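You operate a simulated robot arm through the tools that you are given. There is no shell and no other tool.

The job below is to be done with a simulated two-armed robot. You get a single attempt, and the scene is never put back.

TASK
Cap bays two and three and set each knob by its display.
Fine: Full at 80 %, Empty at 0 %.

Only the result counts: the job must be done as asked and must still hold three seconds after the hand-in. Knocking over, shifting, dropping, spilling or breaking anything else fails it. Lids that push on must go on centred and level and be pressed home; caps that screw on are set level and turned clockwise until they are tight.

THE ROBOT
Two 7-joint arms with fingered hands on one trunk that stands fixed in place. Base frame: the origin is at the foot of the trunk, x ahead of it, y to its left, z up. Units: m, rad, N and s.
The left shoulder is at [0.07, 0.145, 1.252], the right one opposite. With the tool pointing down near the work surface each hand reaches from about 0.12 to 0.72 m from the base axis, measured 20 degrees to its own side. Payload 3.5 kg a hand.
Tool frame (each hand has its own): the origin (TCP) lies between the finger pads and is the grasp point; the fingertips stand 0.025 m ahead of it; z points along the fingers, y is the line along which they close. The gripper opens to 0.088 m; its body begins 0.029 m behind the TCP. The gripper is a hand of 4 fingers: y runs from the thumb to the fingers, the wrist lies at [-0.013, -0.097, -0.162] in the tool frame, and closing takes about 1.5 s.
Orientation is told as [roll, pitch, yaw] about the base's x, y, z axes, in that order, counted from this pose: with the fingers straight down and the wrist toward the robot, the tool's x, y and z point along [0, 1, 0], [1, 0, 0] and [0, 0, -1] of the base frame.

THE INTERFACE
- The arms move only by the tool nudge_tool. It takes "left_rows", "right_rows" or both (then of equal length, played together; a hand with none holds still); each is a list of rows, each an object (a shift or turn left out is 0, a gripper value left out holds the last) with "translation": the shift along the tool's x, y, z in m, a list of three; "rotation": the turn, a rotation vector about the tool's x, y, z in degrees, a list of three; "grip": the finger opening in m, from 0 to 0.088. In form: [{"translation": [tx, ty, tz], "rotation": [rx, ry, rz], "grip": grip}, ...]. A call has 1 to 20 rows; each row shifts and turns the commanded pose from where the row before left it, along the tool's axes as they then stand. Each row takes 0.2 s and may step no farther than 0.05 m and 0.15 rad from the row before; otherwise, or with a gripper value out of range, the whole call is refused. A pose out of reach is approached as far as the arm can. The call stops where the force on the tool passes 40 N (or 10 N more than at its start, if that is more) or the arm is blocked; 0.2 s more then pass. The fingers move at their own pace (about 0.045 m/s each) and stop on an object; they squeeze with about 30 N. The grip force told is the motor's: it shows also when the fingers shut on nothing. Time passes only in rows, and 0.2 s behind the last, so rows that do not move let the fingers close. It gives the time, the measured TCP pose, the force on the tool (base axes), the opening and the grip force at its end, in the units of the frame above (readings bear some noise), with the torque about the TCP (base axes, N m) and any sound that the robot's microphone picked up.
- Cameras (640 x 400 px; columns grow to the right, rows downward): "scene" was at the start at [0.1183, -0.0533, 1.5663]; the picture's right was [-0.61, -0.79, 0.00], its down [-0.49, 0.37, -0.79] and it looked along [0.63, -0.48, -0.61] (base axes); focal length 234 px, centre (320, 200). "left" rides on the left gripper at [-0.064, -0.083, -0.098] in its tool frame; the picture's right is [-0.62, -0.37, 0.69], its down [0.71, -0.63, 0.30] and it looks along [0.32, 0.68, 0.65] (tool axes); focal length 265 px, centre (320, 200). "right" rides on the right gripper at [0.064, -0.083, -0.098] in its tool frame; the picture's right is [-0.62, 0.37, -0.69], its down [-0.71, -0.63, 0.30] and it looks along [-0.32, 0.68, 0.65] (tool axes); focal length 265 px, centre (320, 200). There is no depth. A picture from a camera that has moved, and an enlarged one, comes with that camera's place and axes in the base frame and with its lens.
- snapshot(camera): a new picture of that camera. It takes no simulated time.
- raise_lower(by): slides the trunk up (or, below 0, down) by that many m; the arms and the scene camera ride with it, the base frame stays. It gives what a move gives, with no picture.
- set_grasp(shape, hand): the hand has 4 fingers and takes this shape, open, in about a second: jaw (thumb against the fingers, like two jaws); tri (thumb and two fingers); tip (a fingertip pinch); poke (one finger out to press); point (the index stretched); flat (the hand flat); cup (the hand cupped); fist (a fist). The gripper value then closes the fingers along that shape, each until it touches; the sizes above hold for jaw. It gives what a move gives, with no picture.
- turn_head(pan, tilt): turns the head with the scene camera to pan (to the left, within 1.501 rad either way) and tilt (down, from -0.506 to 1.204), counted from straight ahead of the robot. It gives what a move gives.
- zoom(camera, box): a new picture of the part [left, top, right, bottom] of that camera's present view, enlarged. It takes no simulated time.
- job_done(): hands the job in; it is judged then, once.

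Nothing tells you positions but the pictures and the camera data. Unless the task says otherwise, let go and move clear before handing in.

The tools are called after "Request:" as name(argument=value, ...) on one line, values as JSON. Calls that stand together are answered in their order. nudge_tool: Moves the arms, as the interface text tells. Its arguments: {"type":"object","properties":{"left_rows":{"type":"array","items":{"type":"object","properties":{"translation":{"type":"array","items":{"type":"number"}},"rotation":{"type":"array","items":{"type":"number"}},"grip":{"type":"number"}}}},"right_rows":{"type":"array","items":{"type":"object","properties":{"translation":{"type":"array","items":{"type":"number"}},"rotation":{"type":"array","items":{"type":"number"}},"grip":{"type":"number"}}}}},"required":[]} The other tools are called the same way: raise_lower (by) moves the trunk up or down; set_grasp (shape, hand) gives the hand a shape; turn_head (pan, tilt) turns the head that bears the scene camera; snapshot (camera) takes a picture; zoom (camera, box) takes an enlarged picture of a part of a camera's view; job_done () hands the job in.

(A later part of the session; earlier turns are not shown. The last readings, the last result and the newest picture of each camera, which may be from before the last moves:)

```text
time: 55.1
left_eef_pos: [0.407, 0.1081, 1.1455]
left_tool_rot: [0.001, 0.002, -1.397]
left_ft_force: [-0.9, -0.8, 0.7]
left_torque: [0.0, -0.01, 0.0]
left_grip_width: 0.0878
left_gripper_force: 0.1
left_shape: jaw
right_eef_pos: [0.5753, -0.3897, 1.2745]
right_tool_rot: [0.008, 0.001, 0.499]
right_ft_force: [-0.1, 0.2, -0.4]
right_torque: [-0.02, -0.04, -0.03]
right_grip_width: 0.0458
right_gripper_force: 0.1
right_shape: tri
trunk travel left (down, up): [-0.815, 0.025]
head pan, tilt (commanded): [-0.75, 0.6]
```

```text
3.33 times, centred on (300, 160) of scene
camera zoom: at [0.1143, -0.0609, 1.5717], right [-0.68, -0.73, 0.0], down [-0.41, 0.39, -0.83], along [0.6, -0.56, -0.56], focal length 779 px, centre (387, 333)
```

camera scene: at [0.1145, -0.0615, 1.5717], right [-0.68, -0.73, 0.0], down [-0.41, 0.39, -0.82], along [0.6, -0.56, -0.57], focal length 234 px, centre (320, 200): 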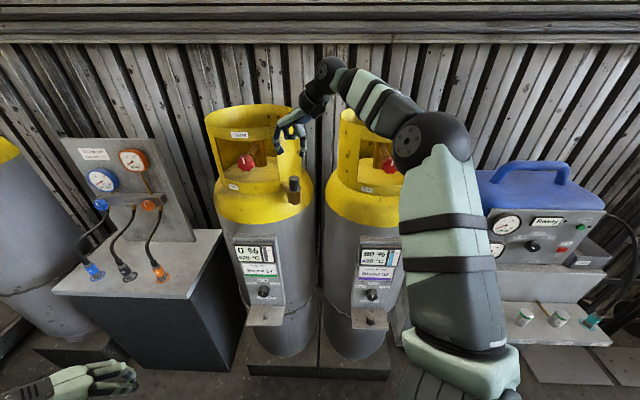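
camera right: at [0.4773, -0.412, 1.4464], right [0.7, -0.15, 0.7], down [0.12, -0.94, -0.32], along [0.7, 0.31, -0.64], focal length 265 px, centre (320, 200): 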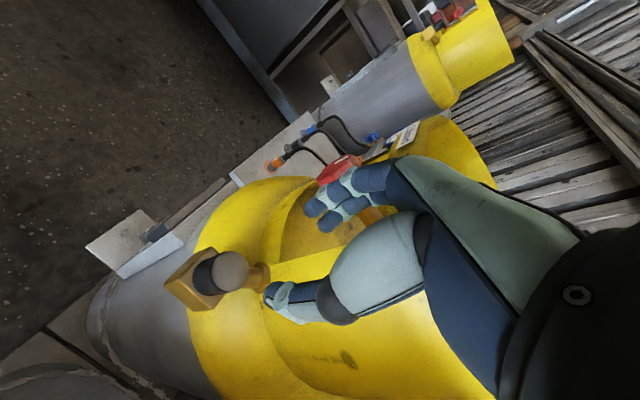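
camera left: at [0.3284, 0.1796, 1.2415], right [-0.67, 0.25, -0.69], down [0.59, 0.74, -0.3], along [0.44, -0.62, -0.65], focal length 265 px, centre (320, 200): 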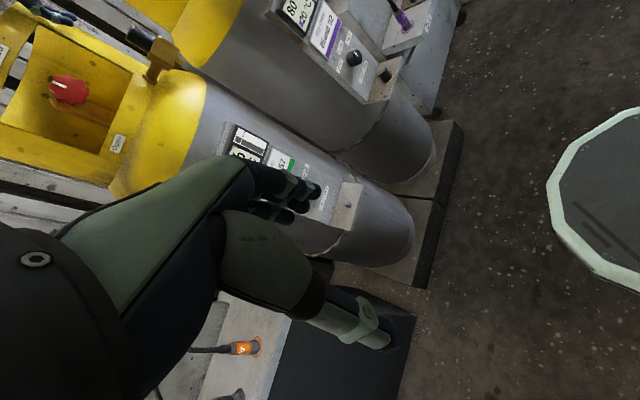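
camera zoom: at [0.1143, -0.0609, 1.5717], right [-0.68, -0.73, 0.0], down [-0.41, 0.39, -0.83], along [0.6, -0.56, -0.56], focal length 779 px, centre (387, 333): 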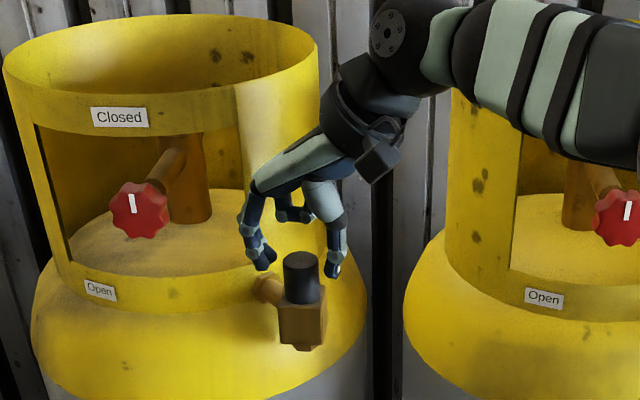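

The views are clear and the hand is centred. I lower the last 2 cm and close on the cap.

Request:
nudge_tool(right_rows=[{"translation": [-0.0018, -0.001, 0.012]}, {"translation": [0, 0, 0.009]}, {"grip": 0.036}, {"grip": 0.01}, {}, {}, {}, {}])

Request:
zoom(camera="left", box=[90, 0, 210, 90])

Request:
zoom(camera="scene", box=[270, 150, 320, 210])

```text
time: 56.9
left_eef_pos: [0.4072, 0.1088, 1.1429]
left_tool_rot: [0.0, 0.0, -1.395]
left_ft_force: [0.4, 0.6, 0.7]
left_torque: [0.0, -0.02, 0.01]
left_grip_width: 0.0878
left_gripper_force: 0.0
left_shape: jaw
right_eef_pos: [0.5756, -0.3923, 1.2522]
right_tool_rot: [0.009, 0.001, 0.498]
right_ft_force: [-0.1, 0.2, 0.4]
right_torque: [0.01, 0.0, -0.02]
right_grip_width: 0.0224
right_gripper_force: 30.0
right_shape: tri
trunk travel left (down, up): [-0.815, 0.025]
head pan, tilt (commanded): [-0.75, 0.6]
```

```text
4.44 times, centred on (150, 45) of left
camera zoom: at [0.329, 0.1795, 1.2417], right [-0.68, 0.26, -0.69], down [0.59, 0.74, -0.3], along [0.44, -0.62, -0.65], focal length 1180 px, centre (1076, 889)
```

zoom: 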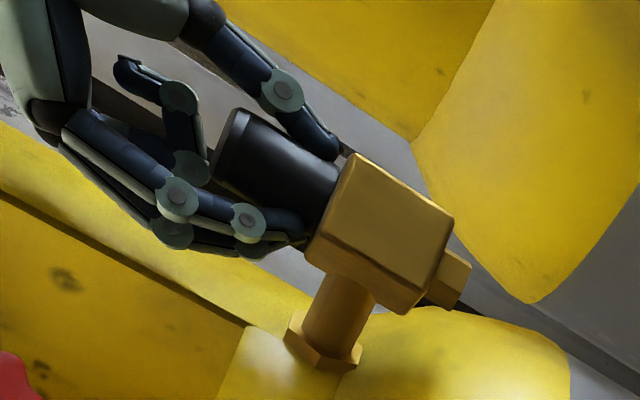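

```text
6.67 times, centred on (295, 180) of scene
camera zoom: at [0.1146, -0.061, 1.5717], right [-0.68, -0.73, 0.0], down [-0.41, 0.39, -0.82], along [0.6, -0.56, -0.57], focal length 1559 px, centre (487, 333)
```

zoom: 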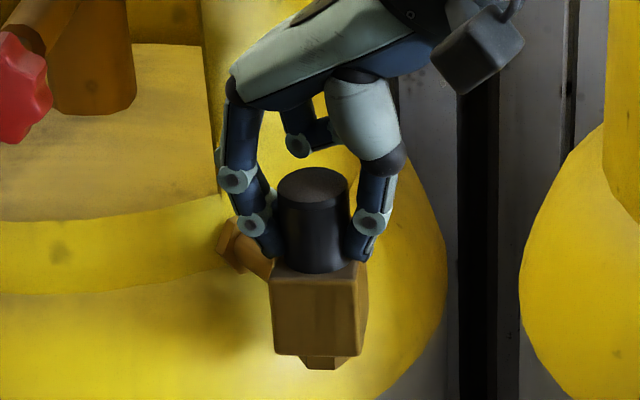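

The grip on the cap is even and centred. I turn it clockwise 32° with a light downward push and read the torque.

Request:
nudge_tool(right_rows=[{"translation": [0, 0, 0.001], "rotation": [0, 0, 8]}, {"rotation": [0, 0, 8]}, {"rotation": [0, 0, 8]}, {"rotation": [0, 0, 8]}, {}])

Request:
nudge_tool(right_rows=[{"rotation": [0, 0, 8]}, {"rotation": [0, 0, 8]}, {"rotation": [0, 0, 8]}, {}])

Request:
zoom(camera="left", box=[90, 0, 210, 90])

Request:
zoom(camera="scene", box=[270, 150, 320, 210])

```text
time: 58.1
left_eef_pos: [0.4066, 0.1093, 1.1452]
left_tool_rot: [-0.001, -0.001, -1.394]
left_ft_force: [-0.5, 0.8, -0.2]
left_torque: [-0.03, 0.01, 0.01]
left_grip_width: 0.0876
left_gripper_force: 0.1
left_shape: jaw
right_eef_pos: [0.5735, -0.3927, 1.2526]
right_tool_rot: [0.007, 0.007, -0.06]
right_ft_force: [0.3, 0.0, 1.9]
right_torque: [0.03, -0.04, 0.0]
right_grip_width: 0.0227
right_gripper_force: 30.1
right_shape: tri
trunk travel left (down, up): [-0.815, 0.025]
head pan, tilt (commanded): [-0.75, 0.6]
```

```text
time: 59.1
left_eef_pos: [0.4079, 0.1093, 1.1438]
left_tool_rot: [0.001, 0.0, -1.396]
left_ft_force: [0.4, -0.4, -0.4]
left_torque: [-0.01, -0.01, 0.02]
left_grip_width: 0.0875
left_gripper_force: 0.0
left_shape: jaw
right_eef_pos: [0.5748, -0.3917, 1.2525]
right_tool_rot: [0.004, 0.008, -0.479]
right_ft_force: [-0.3, 0.9, 2.1]
right_torque: [-0.04, -0.01, -0.01]
right_grip_width: 0.0227
right_gripper_force: 29.3
right_shape: tri
trunk travel left (down, up): [-0.815, 0.025]
head pan, tilt (commanded): [-0.75, 0.6]
```

```text
4.44 times, centred on (150, 45) of left
camera zoom: at [0.3287, 0.1795, 1.2418], right [-0.67, 0.25, -0.69], down [0.59, 0.74, -0.3], along [0.44, -0.62, -0.65], focal length 1180 px, centre (1076, 889)
```

zoom: 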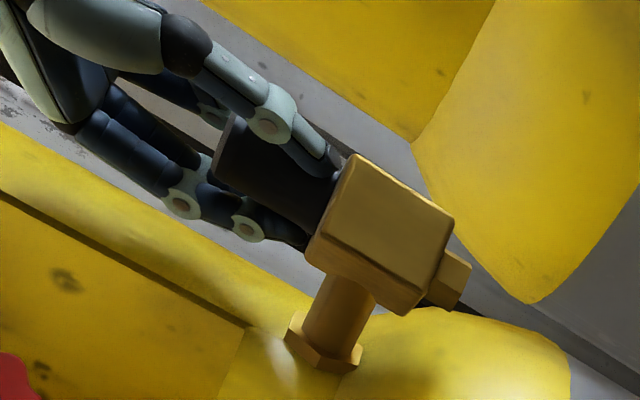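

```text
6.67 times, centred on (295, 180) of scene
camera zoom: at [0.1143, -0.0609, 1.5718], right [-0.68, -0.73, 0.0], down [-0.41, 0.39, -0.83], along [0.6, -0.56, -0.56], focal length 1559 px, centre (487, 333)
```

zoom: 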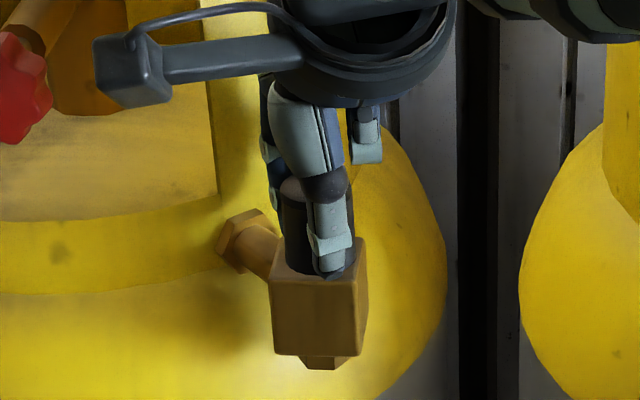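

The cap turns with no torque at all and stays flush, so it looks like a push-on fit. I'll press it down firmly while holding it and listen for a click.

Request:
nudge_tool(right_rows=[{"translation": [0, 0, 0.002]}, {"translation": [0, 0, 0.002]}, {"translation": [0, 0, 0.002]}, {}])

Request:
zoom(camera="left", box=[115, 10, 195, 70])

```text
time: 60.1
left_eef_pos: [0.4058, 0.1098, 1.1457]
left_tool_rot: [0.001, -0.001, -1.396]
left_ft_force: [-0.1, 0.7, 0.2]
left_torque: [0.04, 0.02, 0.02]
left_grip_width: 0.0878
left_gripper_force: 0.2
left_shape: jaw
right_eef_pos: [0.5727, -0.3911, 1.2507]
right_tool_rot: [0.002, -0.003, -0.477]
right_ft_force: [5.7, -3.0, 23.3]
right_torque: [-0.13, -0.34, -0.01]
right_grip_width: 0.0229
right_gripper_force: 30.3
right_shape: tri
trunk travel left (down, up): [-0.815, 0.025]
head pan, tilt (commanded): [-0.75, 0.6]
```

```text
6.67 times, centred on (155, 40) of left
camera zoom: at [0.3268, 0.1809, 1.2424], right [-0.67, 0.25, -0.69], down [0.59, 0.74, -0.3], along [0.44, -0.62, -0.65], focal length 1769 px, centre (1420, 1267)
```

zoom: 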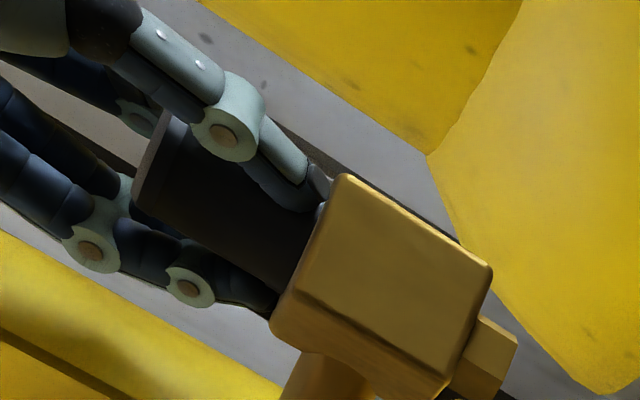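

Pressing at 23 N gave no click and no movement, though the fingertips may be touching the block. I'll ease off and keep turning clockwise to see if it tightens over a larger angle.

Request:
nudge_tool(right_rows=[{"translation": [0, 0, -0.003]}, {"translation": [0, 0, -0.004]}, {"rotation": [0, 0, 8]}, {"rotation": [0, 0, 8]}, {"rotation": [0, 0, 8]}, {"rotation": [0, 0, 8]}, {}])

Request:
zoom(camera="scene", box=[250, 120, 350, 220])

Request:
zoom(camera="left", box=[90, 0, 210, 90])

```text
time: 61.7
left_eef_pos: [0.4067, 0.1088, 1.1438]
left_tool_rot: [0.001, 0.0, -1.396]
left_ft_force: [-0.3, 0.1, 1.1]
left_torque: [-0.01, -0.04, 0.01]
left_grip_width: 0.0877
left_gripper_force: 0.0
left_shape: jaw
right_eef_pos: [0.574, -0.3925, 1.2521]
right_tool_rot: [-0.002, 0.01, -1.039]
right_ft_force: [1.1, 1.6, -0.3]
right_torque: [-0.01, 0.03, -0.01]
right_grip_width: 0.0232
right_gripper_force: 30.2
right_shape: tri
trunk travel left (down, up): [-0.815, 0.025]
head pan, tilt (commanded): [-0.75, 0.6]
```

```text
4.00 times, centred on (300, 170) of scene
camera zoom: at [0.1147, -0.0613, 1.5716], right [-0.68, -0.73, 0.0], down [-0.41, 0.39, -0.82], along [0.6, -0.56, -0.57], focal length 935 px, centre (400, 320)
```

zoom: 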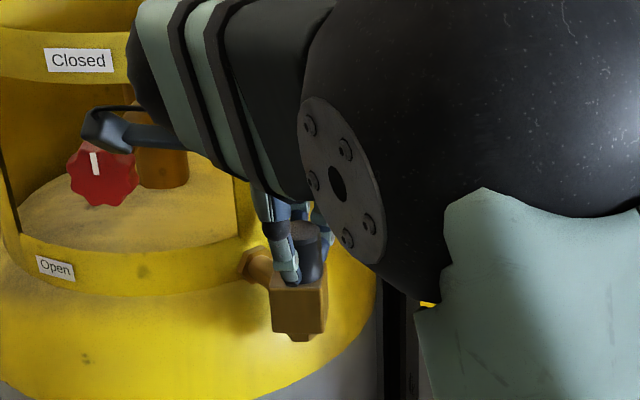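

```text
4.44 times, centred on (150, 45) of left
camera zoom: at [0.3291, 0.1792, 1.2417], right [-0.68, 0.26, -0.69], down [0.59, 0.74, -0.3], along [0.44, -0.62, -0.65], focal length 1180 px, centre (1076, 889)
```

zoom: 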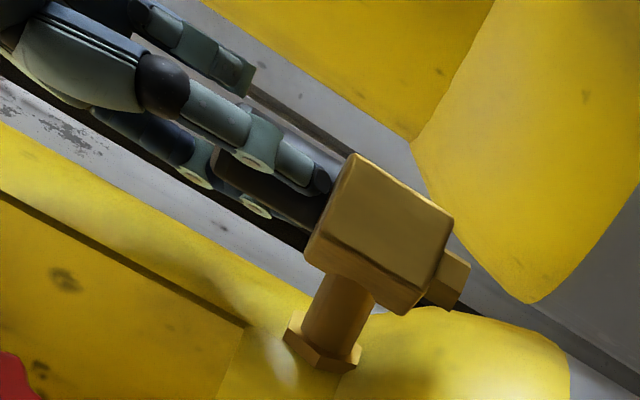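

There's still no torque after 88°. I'll release, rise, close the fingers to a point, and press on the cap's top with more force to test for a push fit.

Request:
nudge_tool(right_rows=[{"grip": 0.034}, {"grip": 0.0455}, {}, {"translation": [0, 0, -0.02]}, {"translation": [0, 0, -0.035]}, {"rotation": [0, 0, -8.3], "grip": 0.0}, {"rotation": [0, 0, -8.3]}, {"rotation": [0, 0, -8.3]}, {"rotation": [0, 0, -8.3]}, {"rotation": [0, 0, -8.3]}, {"rotation": [0, 0, -8.3]}, {"rotation": [0, 0, -8.3]}, {}])

Request:
zoom(camera="scene", box=[250, 100, 350, 220])

Request:
zoom(camera="left", box=[70, 0, 210, 90])

Request:
zoom(camera="right", box=[180, 160, 380, 330])

```text
time: 64.5
left_eef_pos: [0.4072, 0.1077, 1.1441]
left_tool_rot: [0.0, -0.001, -1.396]
left_ft_force: [0.2, -0.6, -0.6]
left_torque: [0.02, 0.03, 0.01]
left_grip_width: 0.0875
left_gripper_force: 0.0
left_shape: jaw
right_eef_pos: [0.5752, -0.392, 1.307]
right_tool_rot: [0.007, 0.005, -0.022]
right_ft_force: [0.2, 0.8, -0.1]
right_torque: [0.0, 0.02, -0.01]
right_grip_width: 0.0002
right_gripper_force: 29.8
right_shape: tri
trunk travel left (down, up): [-0.815, 0.025]
head pan, tilt (commanded): [-0.75, 0.6]
```

```text
3.33 times, centred on (300, 160) of scene
camera zoom: at [0.1146, -0.0606, 1.5717], right [-0.68, -0.73, 0.0], down [-0.41, 0.39, -0.83], along [0.6, -0.56, -0.56], focal length 779 px, centre (387, 333)
```

zoom: 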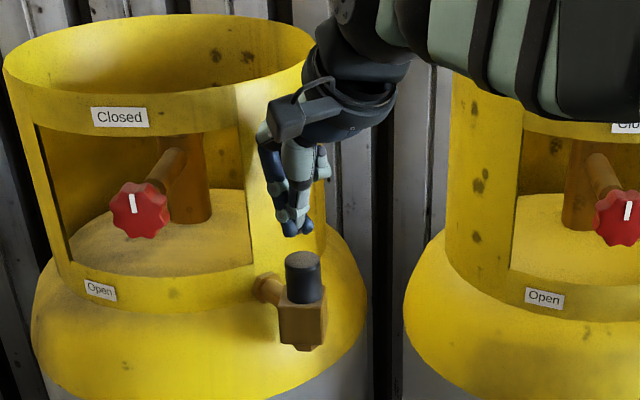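

```text
4.44 times, centred on (140, 45) of left
camera zoom: at [0.3289, 0.1797, 1.2417], right [-0.68, 0.25, -0.69], down [0.59, 0.74, -0.3], along [0.44, -0.62, -0.65], focal length 1180 px, centre (1120, 889)
```

zoom: 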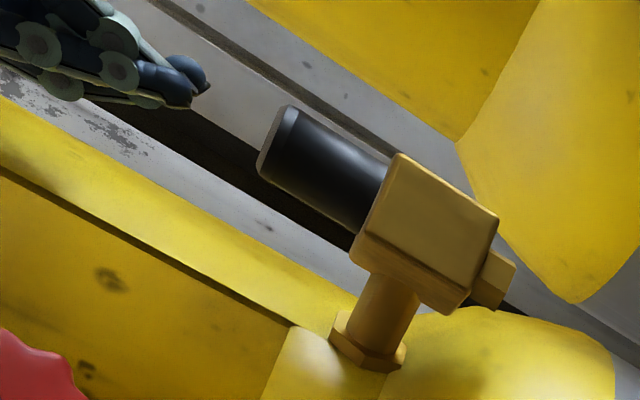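

```text
2.35 times, centred on (280, 245) of right
camera zoom: at [0.4925, -0.3263, 1.4078], right [0.36, -0.63, 0.69], down [-0.65, -0.7, -0.31], along [0.67, -0.33, -0.66], focal length 624 px, centre (414, 94)
```

zoom: 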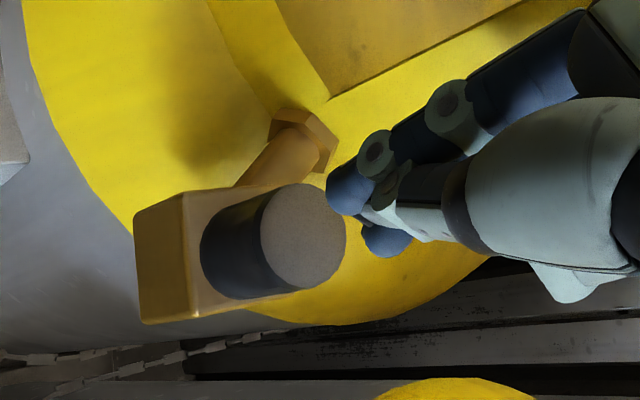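

The closed fingertips are right above the cap's centre. I lower to contact and press in steps.

Request:
nudge_tool(right_rows=[{"translation": [0, 0, 0.012]}, {"translation": [0, 0, 0.008]}, {"translation": [0, 0, 0.003]}, {"translation": [0, 0, 0.002]}, {}])

Request:
nudge_tool(right_rows=[{"translation": [0, 0, 0.002]}, {"translation": [0, 0, 0.002]}, {"translation": [0, 0, 0.002]}, {}])

Request:
zoom(camera="left", box=[90, 0, 210, 90])

```text
time: 65.7
left_eef_pos: [0.4047, 0.1103, 1.1447]
left_tool_rot: [0.002, -0.002, -1.397]
left_ft_force: [0.7, 0.0, -0.3]
left_torque: [0.0, -0.01, 0.02]
left_grip_width: 0.0878
left_gripper_force: 0.1
left_shape: jaw
right_eef_pos: [0.5741, -0.3912, 1.2869]
right_tool_rot: [0.005, 0.001, -0.022]
right_ft_force: [1.5, -2.7, 15.6]
right_torque: [-0.29, 0.02, 0.02]
right_grip_width: 0.0
right_gripper_force: 30.0
right_shape: tri
trunk travel left (down, up): [-0.815, 0.025]
head pan, tilt (commanded): [-0.75, 0.6]
```

```text
time: 66.7
left_eef_pos: [0.4048, 0.1109, 1.147]
left_tool_rot: [0.0, -0.002, -1.396]
left_ft_force: [-0.2, 0.2, 0.5]
left_torque: [0.0, 0.01, 0.0]
left_grip_width: 0.0878
left_gripper_force: 0.0
left_shape: jaw
right_eef_pos: [0.5717, -0.3898, 1.285]
right_tool_rot: [0.002, -0.01, -0.023]
right_ft_force: [3.9, -3.9, 33.5]
right_torque: [-0.32, 0.0, -0.01]
right_grip_width: 0.0001
right_gripper_force: 29.6
right_shape: tri
trunk travel left (down, up): [-0.815, 0.025]
head pan, tilt (commanded): [-0.75, 0.6]
```

```text
4.44 times, centred on (150, 45) of left
camera zoom: at [0.3252, 0.1822, 1.2426], right [-0.67, 0.25, -0.7], down [0.59, 0.74, -0.3], along [0.44, -0.62, -0.65], focal length 1180 px, centre (1076, 889)
```

zoom: 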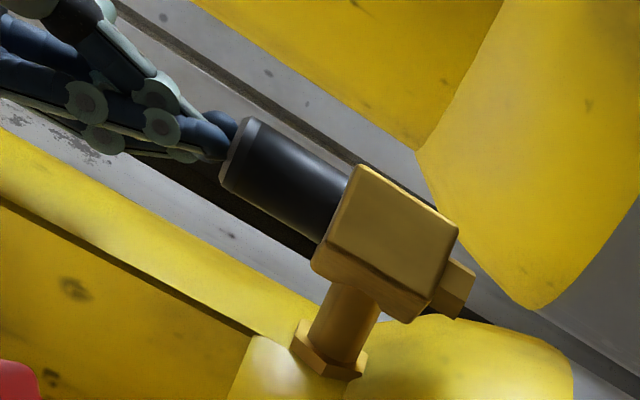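

The press reached 33 N with no sound. I ease off and look closely at the cap again from the low view.

Request:
nudge_tool(right_rows=[{"translation": [0, 0, -0.006]}, {"translation": [0, 0, -0.01]}, {"translation": [0, 0, -0.03]}, {}])

Request:
zoom(camera="left", box=[130, 20, 170, 60])

Request:
zoom(camera="scene", box=[280, 165, 310, 205])

```text
time: 67.7
left_eef_pos: [0.4059, 0.1085, 1.1447]
left_tool_rot: [0.0, 0.001, -1.397]
left_ft_force: [0.7, -0.2, -0.1]
left_torque: [-0.03, 0.01, -0.01]
left_grip_width: 0.0875
left_gripper_force: 0.1
left_shape: jaw
right_eef_pos: [0.5747, -0.3928, 1.3238]
right_tool_rot: [0.007, 0.008, -0.023]
right_ft_force: [-0.3, 0.6, -0.6]
right_torque: [0.02, -0.01, 0.01]
right_grip_width: 0.0001
right_gripper_force: 29.9
right_shape: tri
trunk travel left (down, up): [-0.815, 0.025]
head pan, tilt (commanded): [-0.75, 0.6]
```

```text
10.00 times, centred on (150, 40) of left
camera zoom: at [0.3286, 0.1801, 1.2417], right [-0.67, 0.25, -0.69], down [0.59, 0.74, -0.3], along [0.44, -0.62, -0.65], focal length 2654 px, centre (2020, 1800)
```

zoom: 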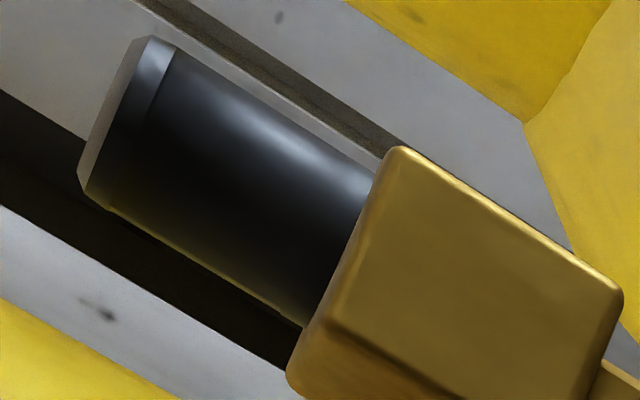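

```text
10.00 times, centred on (295, 185) of scene
camera zoom: at [0.1141, -0.0602, 1.5717], right [-0.68, -0.73, 0.0], down [-0.41, 0.38, -0.83], along [0.6, -0.56, -0.56], focal length 2338 px, centre (570, 350)
```

zoom: 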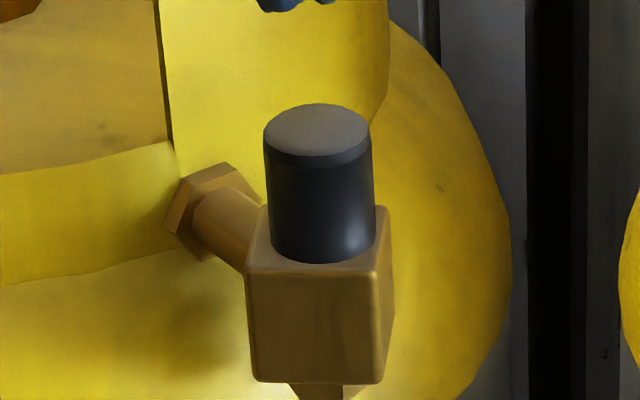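

The cap shifted slightly sideways, so it has some play. I zoom in further on the joint between cap and block.

Request:
zoom(camera="left", box=[144, 32, 160, 54])

Request:
zoom(camera="scene", box=[289, 183, 303, 197])

Request:
snapshot(camera="right")

```text
16.00 times, centred on (152, 43) of left
camera zoom: at [0.3286, 0.1801, 1.2417], right [-0.67, 0.25, -0.69], down [0.59, 0.74, -0.3], along [0.44, -0.62, -0.65], focal length 4246 px, centre (3008, 2712)
```

zoom: 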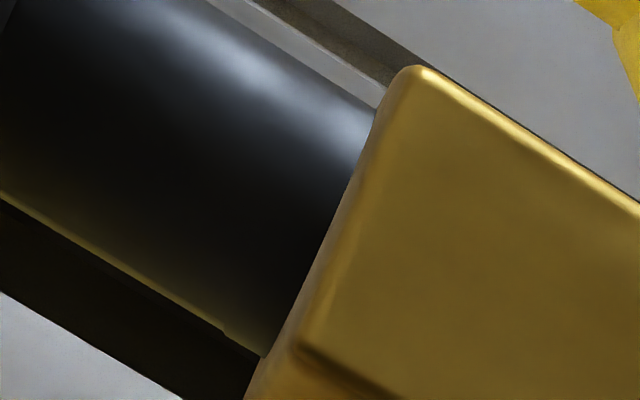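

```text
16.00 times, centred on (296, 190) of scene
camera zoom: at [0.1141, -0.0602, 1.5717], right [-0.68, -0.73, 0.0], down [-0.41, 0.38, -0.83], along [0.6, -0.56, -0.56], focal length 3741 px, centre (704, 360)
```

zoom: 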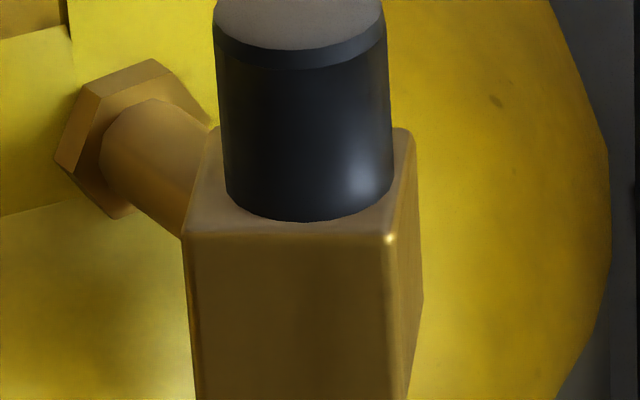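

```text
taken
camera right: at [0.493, -0.3263, 1.4225], right [0.36, -0.63, 0.69], down [-0.65, -0.7, -0.3], along [0.67, -0.34, -0.66], focal length 265 px, centre (320, 200)
```

right: 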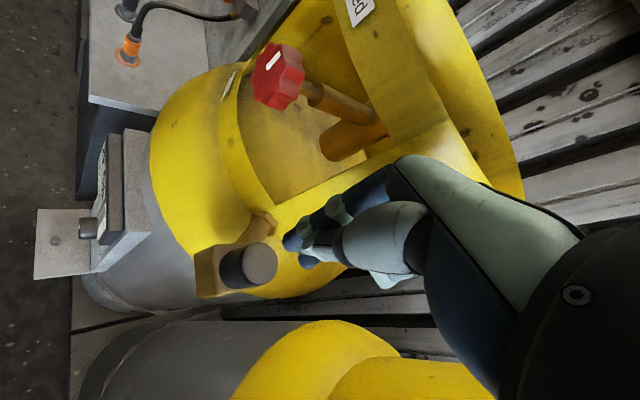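

The cap is flush on the block, about 1.8 mm off centre sideways. I'll regrip it centred on the block's middle and test with a small twist and a small lift whether the press latched it.

Request:
nudge_tool(right_rows=[{"translation": [0.0018, 0.0003, 0], "grip": 0.0455}, {}, {}, {}, {"translation": [0, 0, 0.03]}, {"translation": [0, 0, 0.03]}, {"translation": [0, 0, 0.0095]}, {}])

Request:
zoom(camera="scene", box=[270, 150, 320, 210])

Request:
zoom(camera="left", box=[90, 0, 210, 90])

```text
time: 69.5
left_eef_pos: [0.407, 0.1092, 1.145]
left_tool_rot: [-0.001, 0.001, -1.396]
left_ft_force: [0.2, -0.7, -0.2]
left_torque: [-0.01, -0.01, 0.02]
left_grip_width: 0.0877
left_gripper_force: 0.0
left_shape: jaw
right_eef_pos: [0.5758, -0.3894, 1.2525]
right_tool_rot: [0.008, 0.006, -0.022]
right_ft_force: [1.1, 0.3, 0.7]
right_torque: [-0.03, 0.02, -0.03]
right_grip_width: 0.0451
right_gripper_force: 0.0
right_shape: tri
trunk travel left (down, up): [-0.815, 0.025]
head pan, tilt (commanded): [-0.75, 0.6]
```

```text
6.67 times, centred on (295, 180) of scene
camera zoom: at [0.1143, -0.0607, 1.5718], right [-0.68, -0.73, 0.0], down [-0.41, 0.39, -0.83], along [0.6, -0.56, -0.56], focal length 1559 px, centre (487, 333)
```

zoom: 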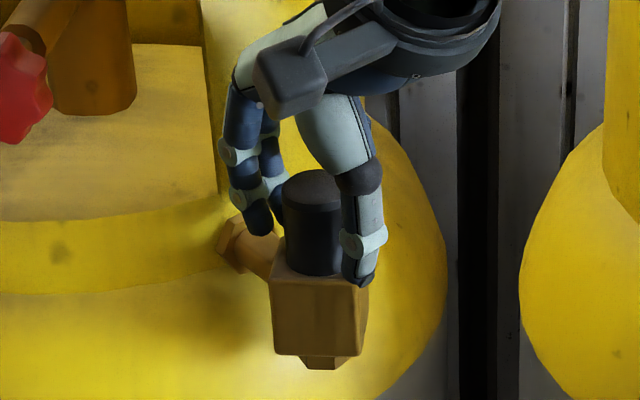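

```text
4.44 times, centred on (150, 45) of left
camera zoom: at [0.3287, 0.1797, 1.2418], right [-0.67, 0.25, -0.69], down [0.59, 0.74, -0.3], along [0.44, -0.62, -0.65], focal length 1180 px, centre (1076, 889)
```

zoom: 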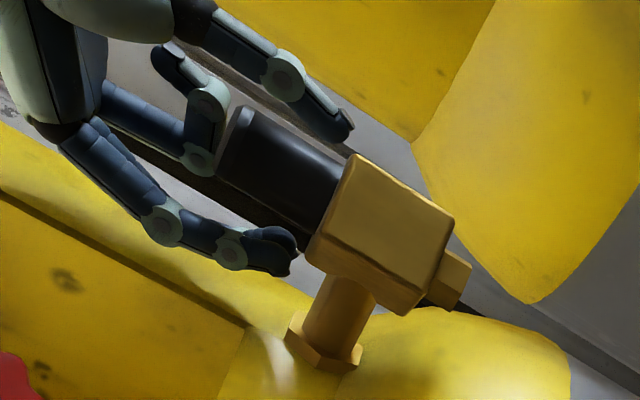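

The open fingers surround the cap. I close, twist a few degrees clockwise, and read forces.

Request:
nudge_tool(right_rows=[{"grip": 0.034}, {"grip": 0.01}, {}, {}, {}, {"rotation": [0, 0, 8]}, {}])

Request:
nudge_tool(right_rows=[{"translation": [0, 0, -0.001]}, {"translation": [0, 0, -0.001]}, {}])

Request:
zoom(camera="left", box=[130, 20, 170, 60])

```text
time: 71.1
left_eef_pos: [0.4085, 0.1084, 1.1447]
left_tool_rot: [0.002, 0.0, -1.395]
left_ft_force: [0.5, -0.1, 0.0]
left_torque: [0.03, 0.0, -0.03]
left_grip_width: 0.0879
left_gripper_force: 0.0
left_shape: jaw
right_eef_pos: [0.5743, -0.3896, 1.2523]
right_tool_rot: [0.008, 0.007, -0.162]
right_ft_force: [0.5, 0.9, 0.2]
right_torque: [0.02, 0.02, 0.01]
right_grip_width: 0.0218
right_gripper_force: 30.3
right_shape: tri
trunk travel left (down, up): [-0.815, 0.025]
head pan, tilt (commanded): [-0.75, 0.6]
```

```text
time: 71.9
left_eef_pos: [0.4063, 0.1091, 1.1442]
left_tool_rot: [0.0, 0.0, -1.396]
left_ft_force: [0.1, -0.3, -0.5]
left_torque: [-0.02, 0.0, -0.01]
left_grip_width: 0.0875
left_gripper_force: 0.0
left_shape: jaw
right_eef_pos: [0.5742, -0.3891, 1.2562]
right_tool_rot: [0.006, 0.006, -0.161]
right_ft_force: [0.2, 1.2, -0.7]
right_torque: [0.07, -0.02, 0.0]
right_grip_width: 0.0217
right_gripper_force: 30.2
right_shape: tri
trunk travel left (down, up): [-0.815, 0.025]
head pan, tilt (commanded): [-0.75, 0.6]
```

```text
10.00 times, centred on (150, 40) of left
camera zoom: at [0.3291, 0.18, 1.2416], right [-0.68, 0.25, -0.69], down [0.59, 0.74, -0.3], along [0.44, -0.62, -0.65], focal length 2654 px, centre (2020, 1800)
```

zoom: 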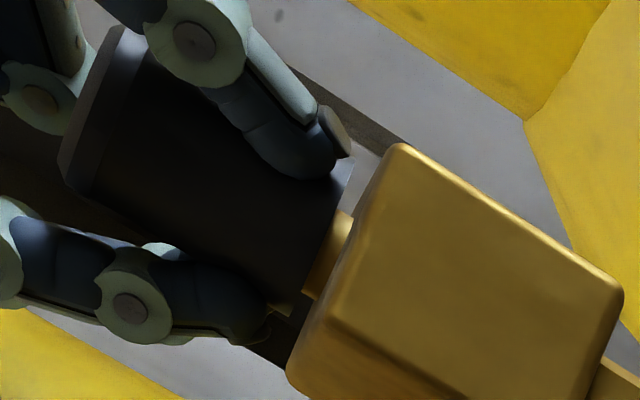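

The cap lifted freely again, so nothing has latched, and I can see a wide ring at the stub's foot that goes inside the cap. I'll set it back down flush and turn it further clockwise under about 8 N to rule out a thread.

Request:
nudge_tool(right_rows=[{"translation": [0, 0, 0.002]}, {"translation": [0, 0, 0.002]}, {}])

Request:
zoom(camera="left", box=[130, 20, 170, 60])

```text
time: 72.7
left_eef_pos: [0.407, 0.1109, 1.1446]
left_tool_rot: [-0.001, 0.0, -1.396]
left_ft_force: [-0.4, -0.3, 0.9]
left_torque: [-0.02, 0.0, 0.0]
left_grip_width: 0.0877
left_gripper_force: 0.1
left_shape: jaw
right_eef_pos: [0.5753, -0.3895, 1.2518]
right_tool_rot: [0.004, 0.005, -0.161]
right_ft_force: [0.2, 2.4, 3.8]
right_torque: [0.0, -0.04, 0.01]
right_grip_width: 0.0215
right_gripper_force: 29.5
right_shape: tri
trunk travel left (down, up): [-0.815, 0.025]
head pan, tilt (commanded): [-0.75, 0.6]
```

```text
10.00 times, centred on (150, 40) of left
camera zoom: at [0.3287, 0.1804, 1.2417], right [-0.67, 0.25, -0.69], down [0.59, 0.74, -0.3], along [0.44, -0.62, -0.65], focal length 2654 px, centre (2020, 1800)
```

zoom: 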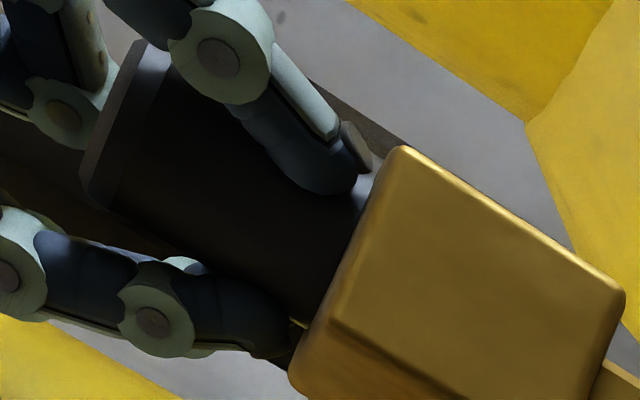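

The cap is back near flush with light contact. I add some pressure and turn clockwise again.

Request:
nudge_tool(right_rows=[{"translation": [0, 0, 0.0015]}, {"rotation": [0, 0, 8]}, {"rotation": [0, 0, 8]}, {"rotation": [0, 0, 8]}, {"rotation": [0, 0, 8]}, {}])

Request:
nudge_tool(right_rows=[{"rotation": [0, 0, 8]}, {"rotation": [0, 0, 8]}, {"rotation": [0, 0, 8]}, {}])

Request:
zoom(camera="left", box=[130, 20, 170, 60])

```text
time: 74.1
left_eef_pos: [0.4072, 0.11, 1.144]
left_tool_rot: [0.0, -0.001, -1.397]
left_ft_force: [-0.4, -0.1, -0.5]
left_torque: [-0.01, -0.02, -0.01]
left_grip_width: 0.088
left_gripper_force: 0.0
left_shape: jaw
right_eef_pos: [0.574, -0.3883, 1.2514]
right_tool_rot: [0.002, 0.006, -0.721]
right_ft_force: [6.8, 3.1, 12.3]
right_torque: [-0.02, -0.21, 0.11]
right_grip_width: 0.0219
right_gripper_force: 30.0
right_shape: tri
trunk travel left (down, up): [-0.815, 0.025]
head pan, tilt (commanded): [-0.75, 0.6]
```

```text
time: 75.1
left_eef_pos: [0.4089, 0.1111, 1.1438]
left_tool_rot: [-0.001, -0.002, -1.395]
left_ft_force: [0.6, 0.8, 0.4]
left_torque: [0.02, -0.01, -0.04]
left_grip_width: 0.0873
left_gripper_force: 0.1
left_shape: jaw
right_eef_pos: [0.5777, -0.3885, 1.2517]
right_tool_rot: [-0.001, 0.003, -1.139]
right_ft_force: [13.7, 2.7, 15.7]
right_torque: [-0.01, -0.28, 0.19]
right_grip_width: 0.0222
right_gripper_force: 29.6
right_shape: tri
trunk travel left (down, up): [-0.815, 0.025]
head pan, tilt (commanded): [-0.75, 0.6]
```

```text
10.00 times, centred on (150, 40) of left
camera zoom: at [0.3304, 0.1817, 1.241], right [-0.68, 0.25, -0.69], down [0.59, 0.74, -0.31], along [0.44, -0.62, -0.65], focal length 2654 px, centre (2020, 1800)
```

zoom: 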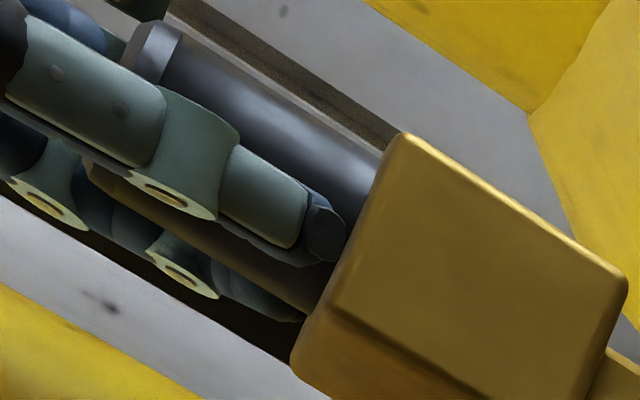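

There is side load now because the grip axis is a little off the stub axis. I test whether this pressed turn has engaged anything with a small lift.

Request:
nudge_tool(right_rows=[{"translation": [0, 0, -0.002]}, {"translation": [0, 0, -0.002]}, {"translation": [0, 0, -0.002]}, {}])

Request:
zoom(camera="left", box=[130, 20, 170, 60])

```text
time: 76.1
left_eef_pos: [0.4088, 0.11, 1.1435]
left_tool_rot: [-0.003, -0.001, -1.397]
left_ft_force: [0.3, -0.2, -0.3]
left_torque: [0.03, 0.01, -0.03]
left_grip_width: 0.0877
left_gripper_force: 0.1
left_shape: jaw
right_eef_pos: [0.5762, -0.3888, 1.2533]
right_tool_rot: [-0.006, 0.012, -1.14]
right_ft_force: [7.7, 2.9, -2.8]
right_torque: [0.02, -0.1, 0.03]
right_grip_width: 0.0221
right_gripper_force: 30.0
right_shape: tri
trunk travel left (down, up): [-0.815, 0.025]
head pan, tilt (commanded): [-0.75, 0.6]
```

```text
10.00 times, centred on (150, 40) of left
camera zoom: at [0.3314, 0.1803, 1.2408], right [-0.68, 0.25, -0.69], down [0.59, 0.74, -0.31], along [0.44, -0.62, -0.65], focal length 2654 px, centre (2020, 1800)
```

zoom: 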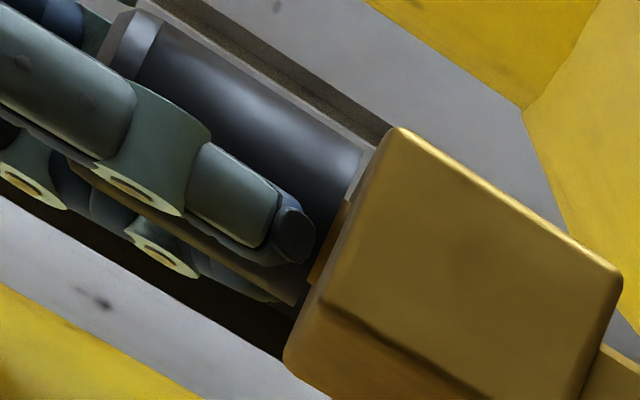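

A brass-coloured band shows between cap and block. I zoom in to see what it is.

Request:
zoom(camera="left", box=[144, 32, 160, 54])

Request:
zoom(camera="left", box=[148, 36, 156, 50])

```text
16.00 times, centred on (152, 43) of left
camera zoom: at [0.3314, 0.1803, 1.2408], right [-0.68, 0.25, -0.69], down [0.59, 0.74, -0.31], along [0.44, -0.62, -0.65], focal length 4246 px, centre (3008, 2712)
```

zoom: 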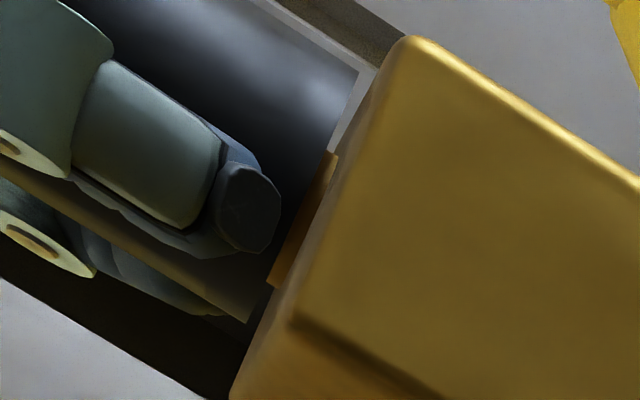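

```text
16.00 times, centred on (152, 43) of left
camera zoom: at [0.3314, 0.1803, 1.2408], right [-0.68, 0.25, -0.69], down [0.59, 0.74, -0.31], along [0.44, -0.62, -0.65], focal length 4246 px, centre (3008, 2712)
```

zoom: 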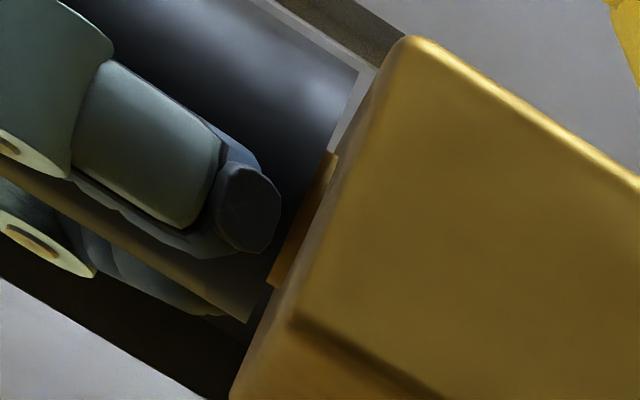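

The ring at the foot is about 16 mm wide and sits inside the cap when it is down. By the task's own wording caps screw on, so I'll reseat it, centre the grip properly and give it full turns clockwise with several regrips without lifting it.

Request:
nudge_tool(right_rows=[{"translation": [0, 0, 0.002]}, {"translation": [0, 0, 0.002]}, {"grip": 0.034}, {"grip": 0.0455}, {}, {}])

Request:
zoom(camera="left", box=[130, 20, 170, 60])

Request:
zoom(camera="right", box=[220, 180, 360, 320])

```text
time: 77.5
left_eef_pos: [0.4069, 0.1103, 1.1446]
left_tool_rot: [0.0, 0.0, -1.396]
left_ft_force: [-0.2, 0.0, -0.6]
left_torque: [0.01, 0.01, 0.01]
left_grip_width: 0.0877
left_gripper_force: 0.1
left_shape: jaw
right_eef_pos: [0.5753, -0.3894, 1.2522]
right_tool_rot: [-0.003, 0.008, -1.141]
right_ft_force: [-0.1, -0.1, 0.0]
right_torque: [0.02, -0.01, 0.0]
right_grip_width: 0.045
right_gripper_force: 0.1
right_shape: tri
trunk travel left (down, up): [-0.815, 0.025]
head pan, tilt (commanded): [-0.75, 0.6]
```

```text
10.00 times, centred on (150, 40) of left
camera zoom: at [0.3291, 0.1799, 1.2416], right [-0.68, 0.25, -0.69], down [0.59, 0.74, -0.3], along [0.44, -0.62, -0.65], focal length 2654 px, centre (2020, 1800)
```

zoom: 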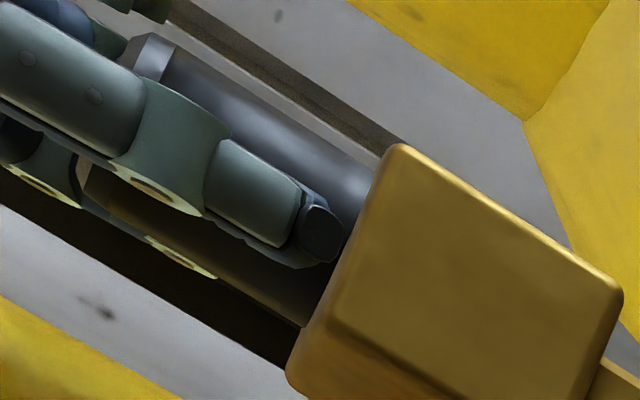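

```text
2.86 times, centred on (290, 250) of right
camera zoom: at [0.5982, -0.2874, 1.351], right [-0.4, -0.6, 0.69], down [-0.91, 0.28, -0.3], along [-0.01, -0.75, -0.66], focal length 758 px, centre (406, 57)
```

zoom: 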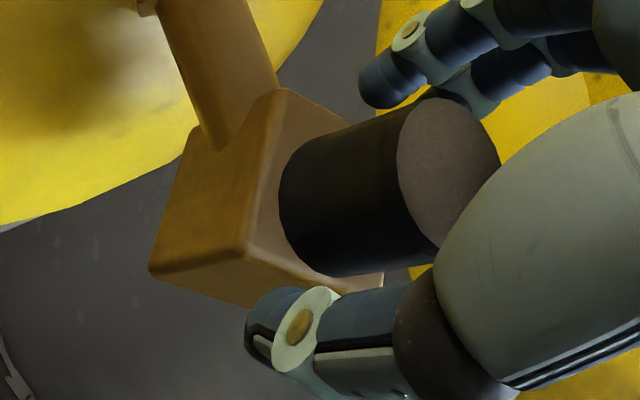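

The cap is free, flush and level again. I recentre on it and rotate the open hand back counter-clockwise for a full stroke.

Request:
nudge_tool(right_rows=[{"translation": [-0.002, 0.0025, 0]}, {"rotation": [0, 0, -8]}, {"rotation": [0, 0, -8]}, {"rotation": [0, 0, -8]}, {"rotation": [0, 0, -8]}, {"rotation": [0, 0, -8]}, {"rotation": [0, 0, -8]}, {"rotation": [0, 0, -8]}, {"rotation": [0, 0, -8]}, {"rotation": [0, 0, -8]}, {"rotation": [0, 0, -8]}, {"rotation": [0, 0, -8]}, {"rotation": [0, 0, -8]}, {}])

Request:
zoom(camera="scene", box=[270, 150, 320, 210])

Request:
zoom(camera="right", box=[220, 180, 360, 320])

```text
time: 80.5
left_eef_pos: [0.4071, 0.1088, 1.1448]
left_tool_rot: [0.001, 0.0, -1.396]
left_ft_force: [0.2, -0.4, 0.3]
left_torque: [-0.02, 0.01, 0.0]
left_grip_width: 0.0876
left_gripper_force: 0.0
left_shape: jaw
right_eef_pos: [0.5741, -0.3932, 1.2513]
right_tool_rot: [0.007, 0.001, 0.539]
right_ft_force: [-0.3, -0.1, 0.1]
right_torque: [-0.01, 0.03, -0.01]
right_grip_width: 0.045
right_gripper_force: 0.0
right_shape: tri
trunk travel left (down, up): [-0.815, 0.025]
head pan, tilt (commanded): [-0.75, 0.6]
```

```text
6.67 times, centred on (295, 180) of scene
camera zoom: at [0.1144, -0.0606, 1.5718], right [-0.68, -0.73, 0.0], down [-0.41, 0.39, -0.83], along [0.6, -0.56, -0.56], focal length 1559 px, centre (487, 333)
```

zoom: 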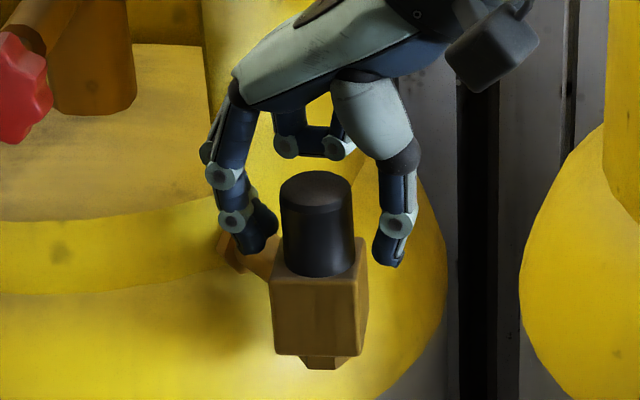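

```text
2.86 times, centred on (290, 250) of right
camera zoom: at [0.4691, -0.3805, 1.3519], right [0.64, -0.35, 0.69], down [-0.18, -0.93, -0.31], along [0.75, 0.08, -0.66], focal length 758 px, centre (406, 57)
```

zoom: 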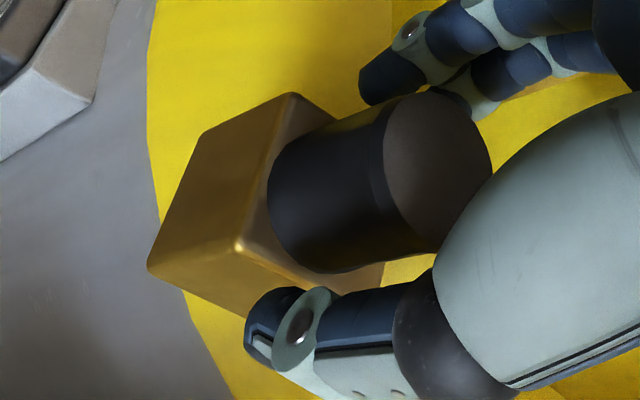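

Centred and clear. I grip and turn a full stroke clockwise.

Request:
nudge_tool(right_rows=[{"translation": [0, 0, -0.0015], "grip": 0.034}, {"grip": 0.01}, {}, {}, {"translation": [0, 0, 0.001]}, {"rotation": [0, 0, 8]}, {"rotation": [0, 0, 8]}, {"rotation": [0, 0, 8]}, {"rotation": [0, 0, 8]}, {"rotation": [0, 0, 8]}, {"rotation": [0, 0, 8]}, {}])

Request:
nudge_tool(right_rows=[{"rotation": [0, 0, 8]}, {"rotation": [0, 0, 8]}, {"rotation": [0, 0, 8]}, {"rotation": [0, 0, 8]}, {"rotation": [0, 0, 8]}, {"rotation": [0, 0, 8]}, {}])

Request:
zoom(camera="left", box=[130, 20, 170, 60])

```text
time: 83.1
left_eef_pos: [0.4066, 0.1085, 1.1452]
left_tool_rot: [0.0, 0.001, -1.396]
left_ft_force: [0.1, -1.0, -0.3]
left_torque: [-0.02, 0.0, -0.02]
left_grip_width: 0.0876
left_gripper_force: 0.1
left_shape: jaw
right_eef_pos: [0.5735, -0.3933, 1.2524]
right_tool_rot: [0.007, 0.007, -0.305]
right_ft_force: [-0.3, 0.2, 2.1]
right_torque: [0.04, -0.03, 0.01]
right_grip_width: 0.0228
right_gripper_force: 29.9
right_shape: tri
trunk travel left (down, up): [-0.815, 0.025]
head pan, tilt (commanded): [-0.75, 0.6]
```

```text
time: 84.7
left_eef_pos: [0.4073, 0.11, 1.1444]
left_tool_rot: [0.001, -0.001, -1.397]
left_ft_force: [-0.3, -0.1, -0.2]
left_torque: [-0.03, -0.02, 0.07]
left_grip_width: 0.0875
left_gripper_force: 0.0
left_shape: jaw
right_eef_pos: [0.5727, -0.3936, 1.253]
right_tool_rot: [-0.002, 0.009, -1.141]
right_ft_force: [1.1, 0.8, 3.2]
right_torque: [-0.02, -0.06, 0.02]
right_grip_width: 0.0228
right_gripper_force: 29.8
right_shape: tri
trunk travel left (down, up): [-0.815, 0.025]
head pan, tilt (commanded): [-0.75, 0.6]
```

```text
10.00 times, centred on (150, 40) of left
camera zoom: at [0.3285, 0.1799, 1.2418], right [-0.67, 0.25, -0.69], down [0.59, 0.74, -0.3], along [0.44, -0.62, -0.65], focal length 2654 px, centre (2020, 1800)
```

zoom: 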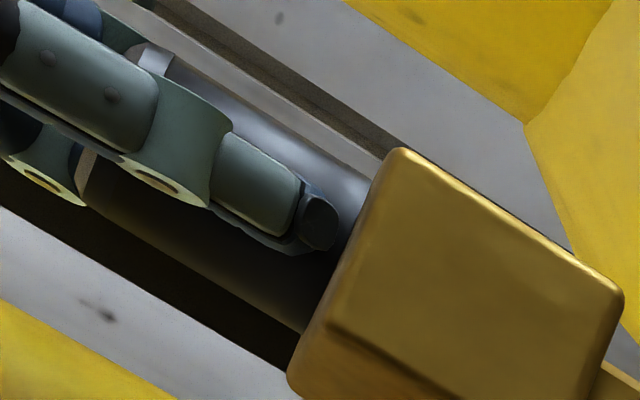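

No torque yet after 96°. Next stroke: release, rotate back, regrip, turn again.

Request:
nudge_tool(right_rows=[{"grip": 0.034}, {"grip": 0.0455}, {}, {}, {"rotation": [0, 0, -8]}, {"rotation": [0, 0, -8]}, {"rotation": [0, 0, -8]}, {"rotation": [0, 0, -8]}, {"rotation": [0, 0, -8]}, {"rotation": [0, 0, -8]}, {"rotation": [0, 0, -8]}, {"rotation": [0, 0, -8]}, {"rotation": [0, 0, -8]}, {"rotation": [0, 0, -8]}, {"rotation": [0, 0, -8]}, {"rotation": [0, 0, -8]}, {}])

Request:
nudge_tool(right_rows=[{"grip": 0.034}, {"grip": 0.01}, {}, {}, {"translation": [0, 0, 0.001]}, {"rotation": [0, 0, 8]}, {"rotation": [0, 0, 8]}, {"rotation": [0, 0, 8]}, {"rotation": [0, 0, 8]}, {"rotation": [0, 0, 8]}, {"rotation": [0, 0, 8]}, {"rotation": [0, 0, 8]}, {"rotation": [0, 0, 8]}, {"rotation": [0, 0, 8]}, {"rotation": [0, 0, 8]}, {"rotation": [0, 0, 8]}, {"rotation": [0, 0, 8]}, {}])

Request:
zoom(camera="left", box=[130, 20, 170, 60])

```text
time: 88.3
left_eef_pos: [0.4066, 0.1105, 1.1442]
left_tool_rot: [-0.001, 0.002, -1.397]
left_ft_force: [-0.2, -0.8, 0.1]
left_torque: [-0.01, 0.03, 0.0]
left_grip_width: 0.0877
left_gripper_force: 0.0
left_shape: jaw
right_eef_pos: [0.5742, -0.393, 1.2518]
right_tool_rot: [0.009, 0.001, 0.537]
right_ft_force: [0.4, 0.1, -0.1]
right_torque: [0.0, 0.02, -0.02]
right_grip_width: 0.0448
right_gripper_force: 0.1
right_shape: tri
trunk travel left (down, up): [-0.815, 0.025]
head pan, tilt (commanded): [-0.75, 0.6]
```

```text
time: 92.1
left_eef_pos: [0.4083, 0.1097, 1.144]
left_tool_rot: [-0.001, 0.001, -1.397]
left_ft_force: [0.7, 0.2, 0.4]
left_torque: [-0.04, -0.01, -0.02]
left_grip_width: 0.0878
left_gripper_force: 0.1
left_shape: jaw
right_eef_pos: [0.5746, -0.3918, 1.2522]
right_tool_rot: [-0.004, 0.009, -1.14]
right_ft_force: [5.1, 1.4, 3.8]
right_torque: [0.0, -0.13, 0.03]
right_grip_width: 0.0224
right_gripper_force: 30.3
right_shape: tri
trunk travel left (down, up): [-0.815, 0.025]
head pan, tilt (commanded): [-0.75, 0.6]
```

```text
10.00 times, centred on (150, 40) of left
camera zoom: at [0.3297, 0.1804, 1.2414], right [-0.68, 0.25, -0.69], down [0.59, 0.74, -0.31], along [0.44, -0.62, -0.65], focal length 2654 px, centre (2020, 1800)
```

zoom: 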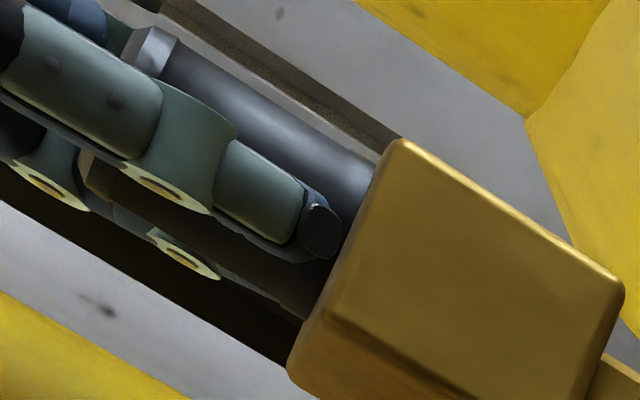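

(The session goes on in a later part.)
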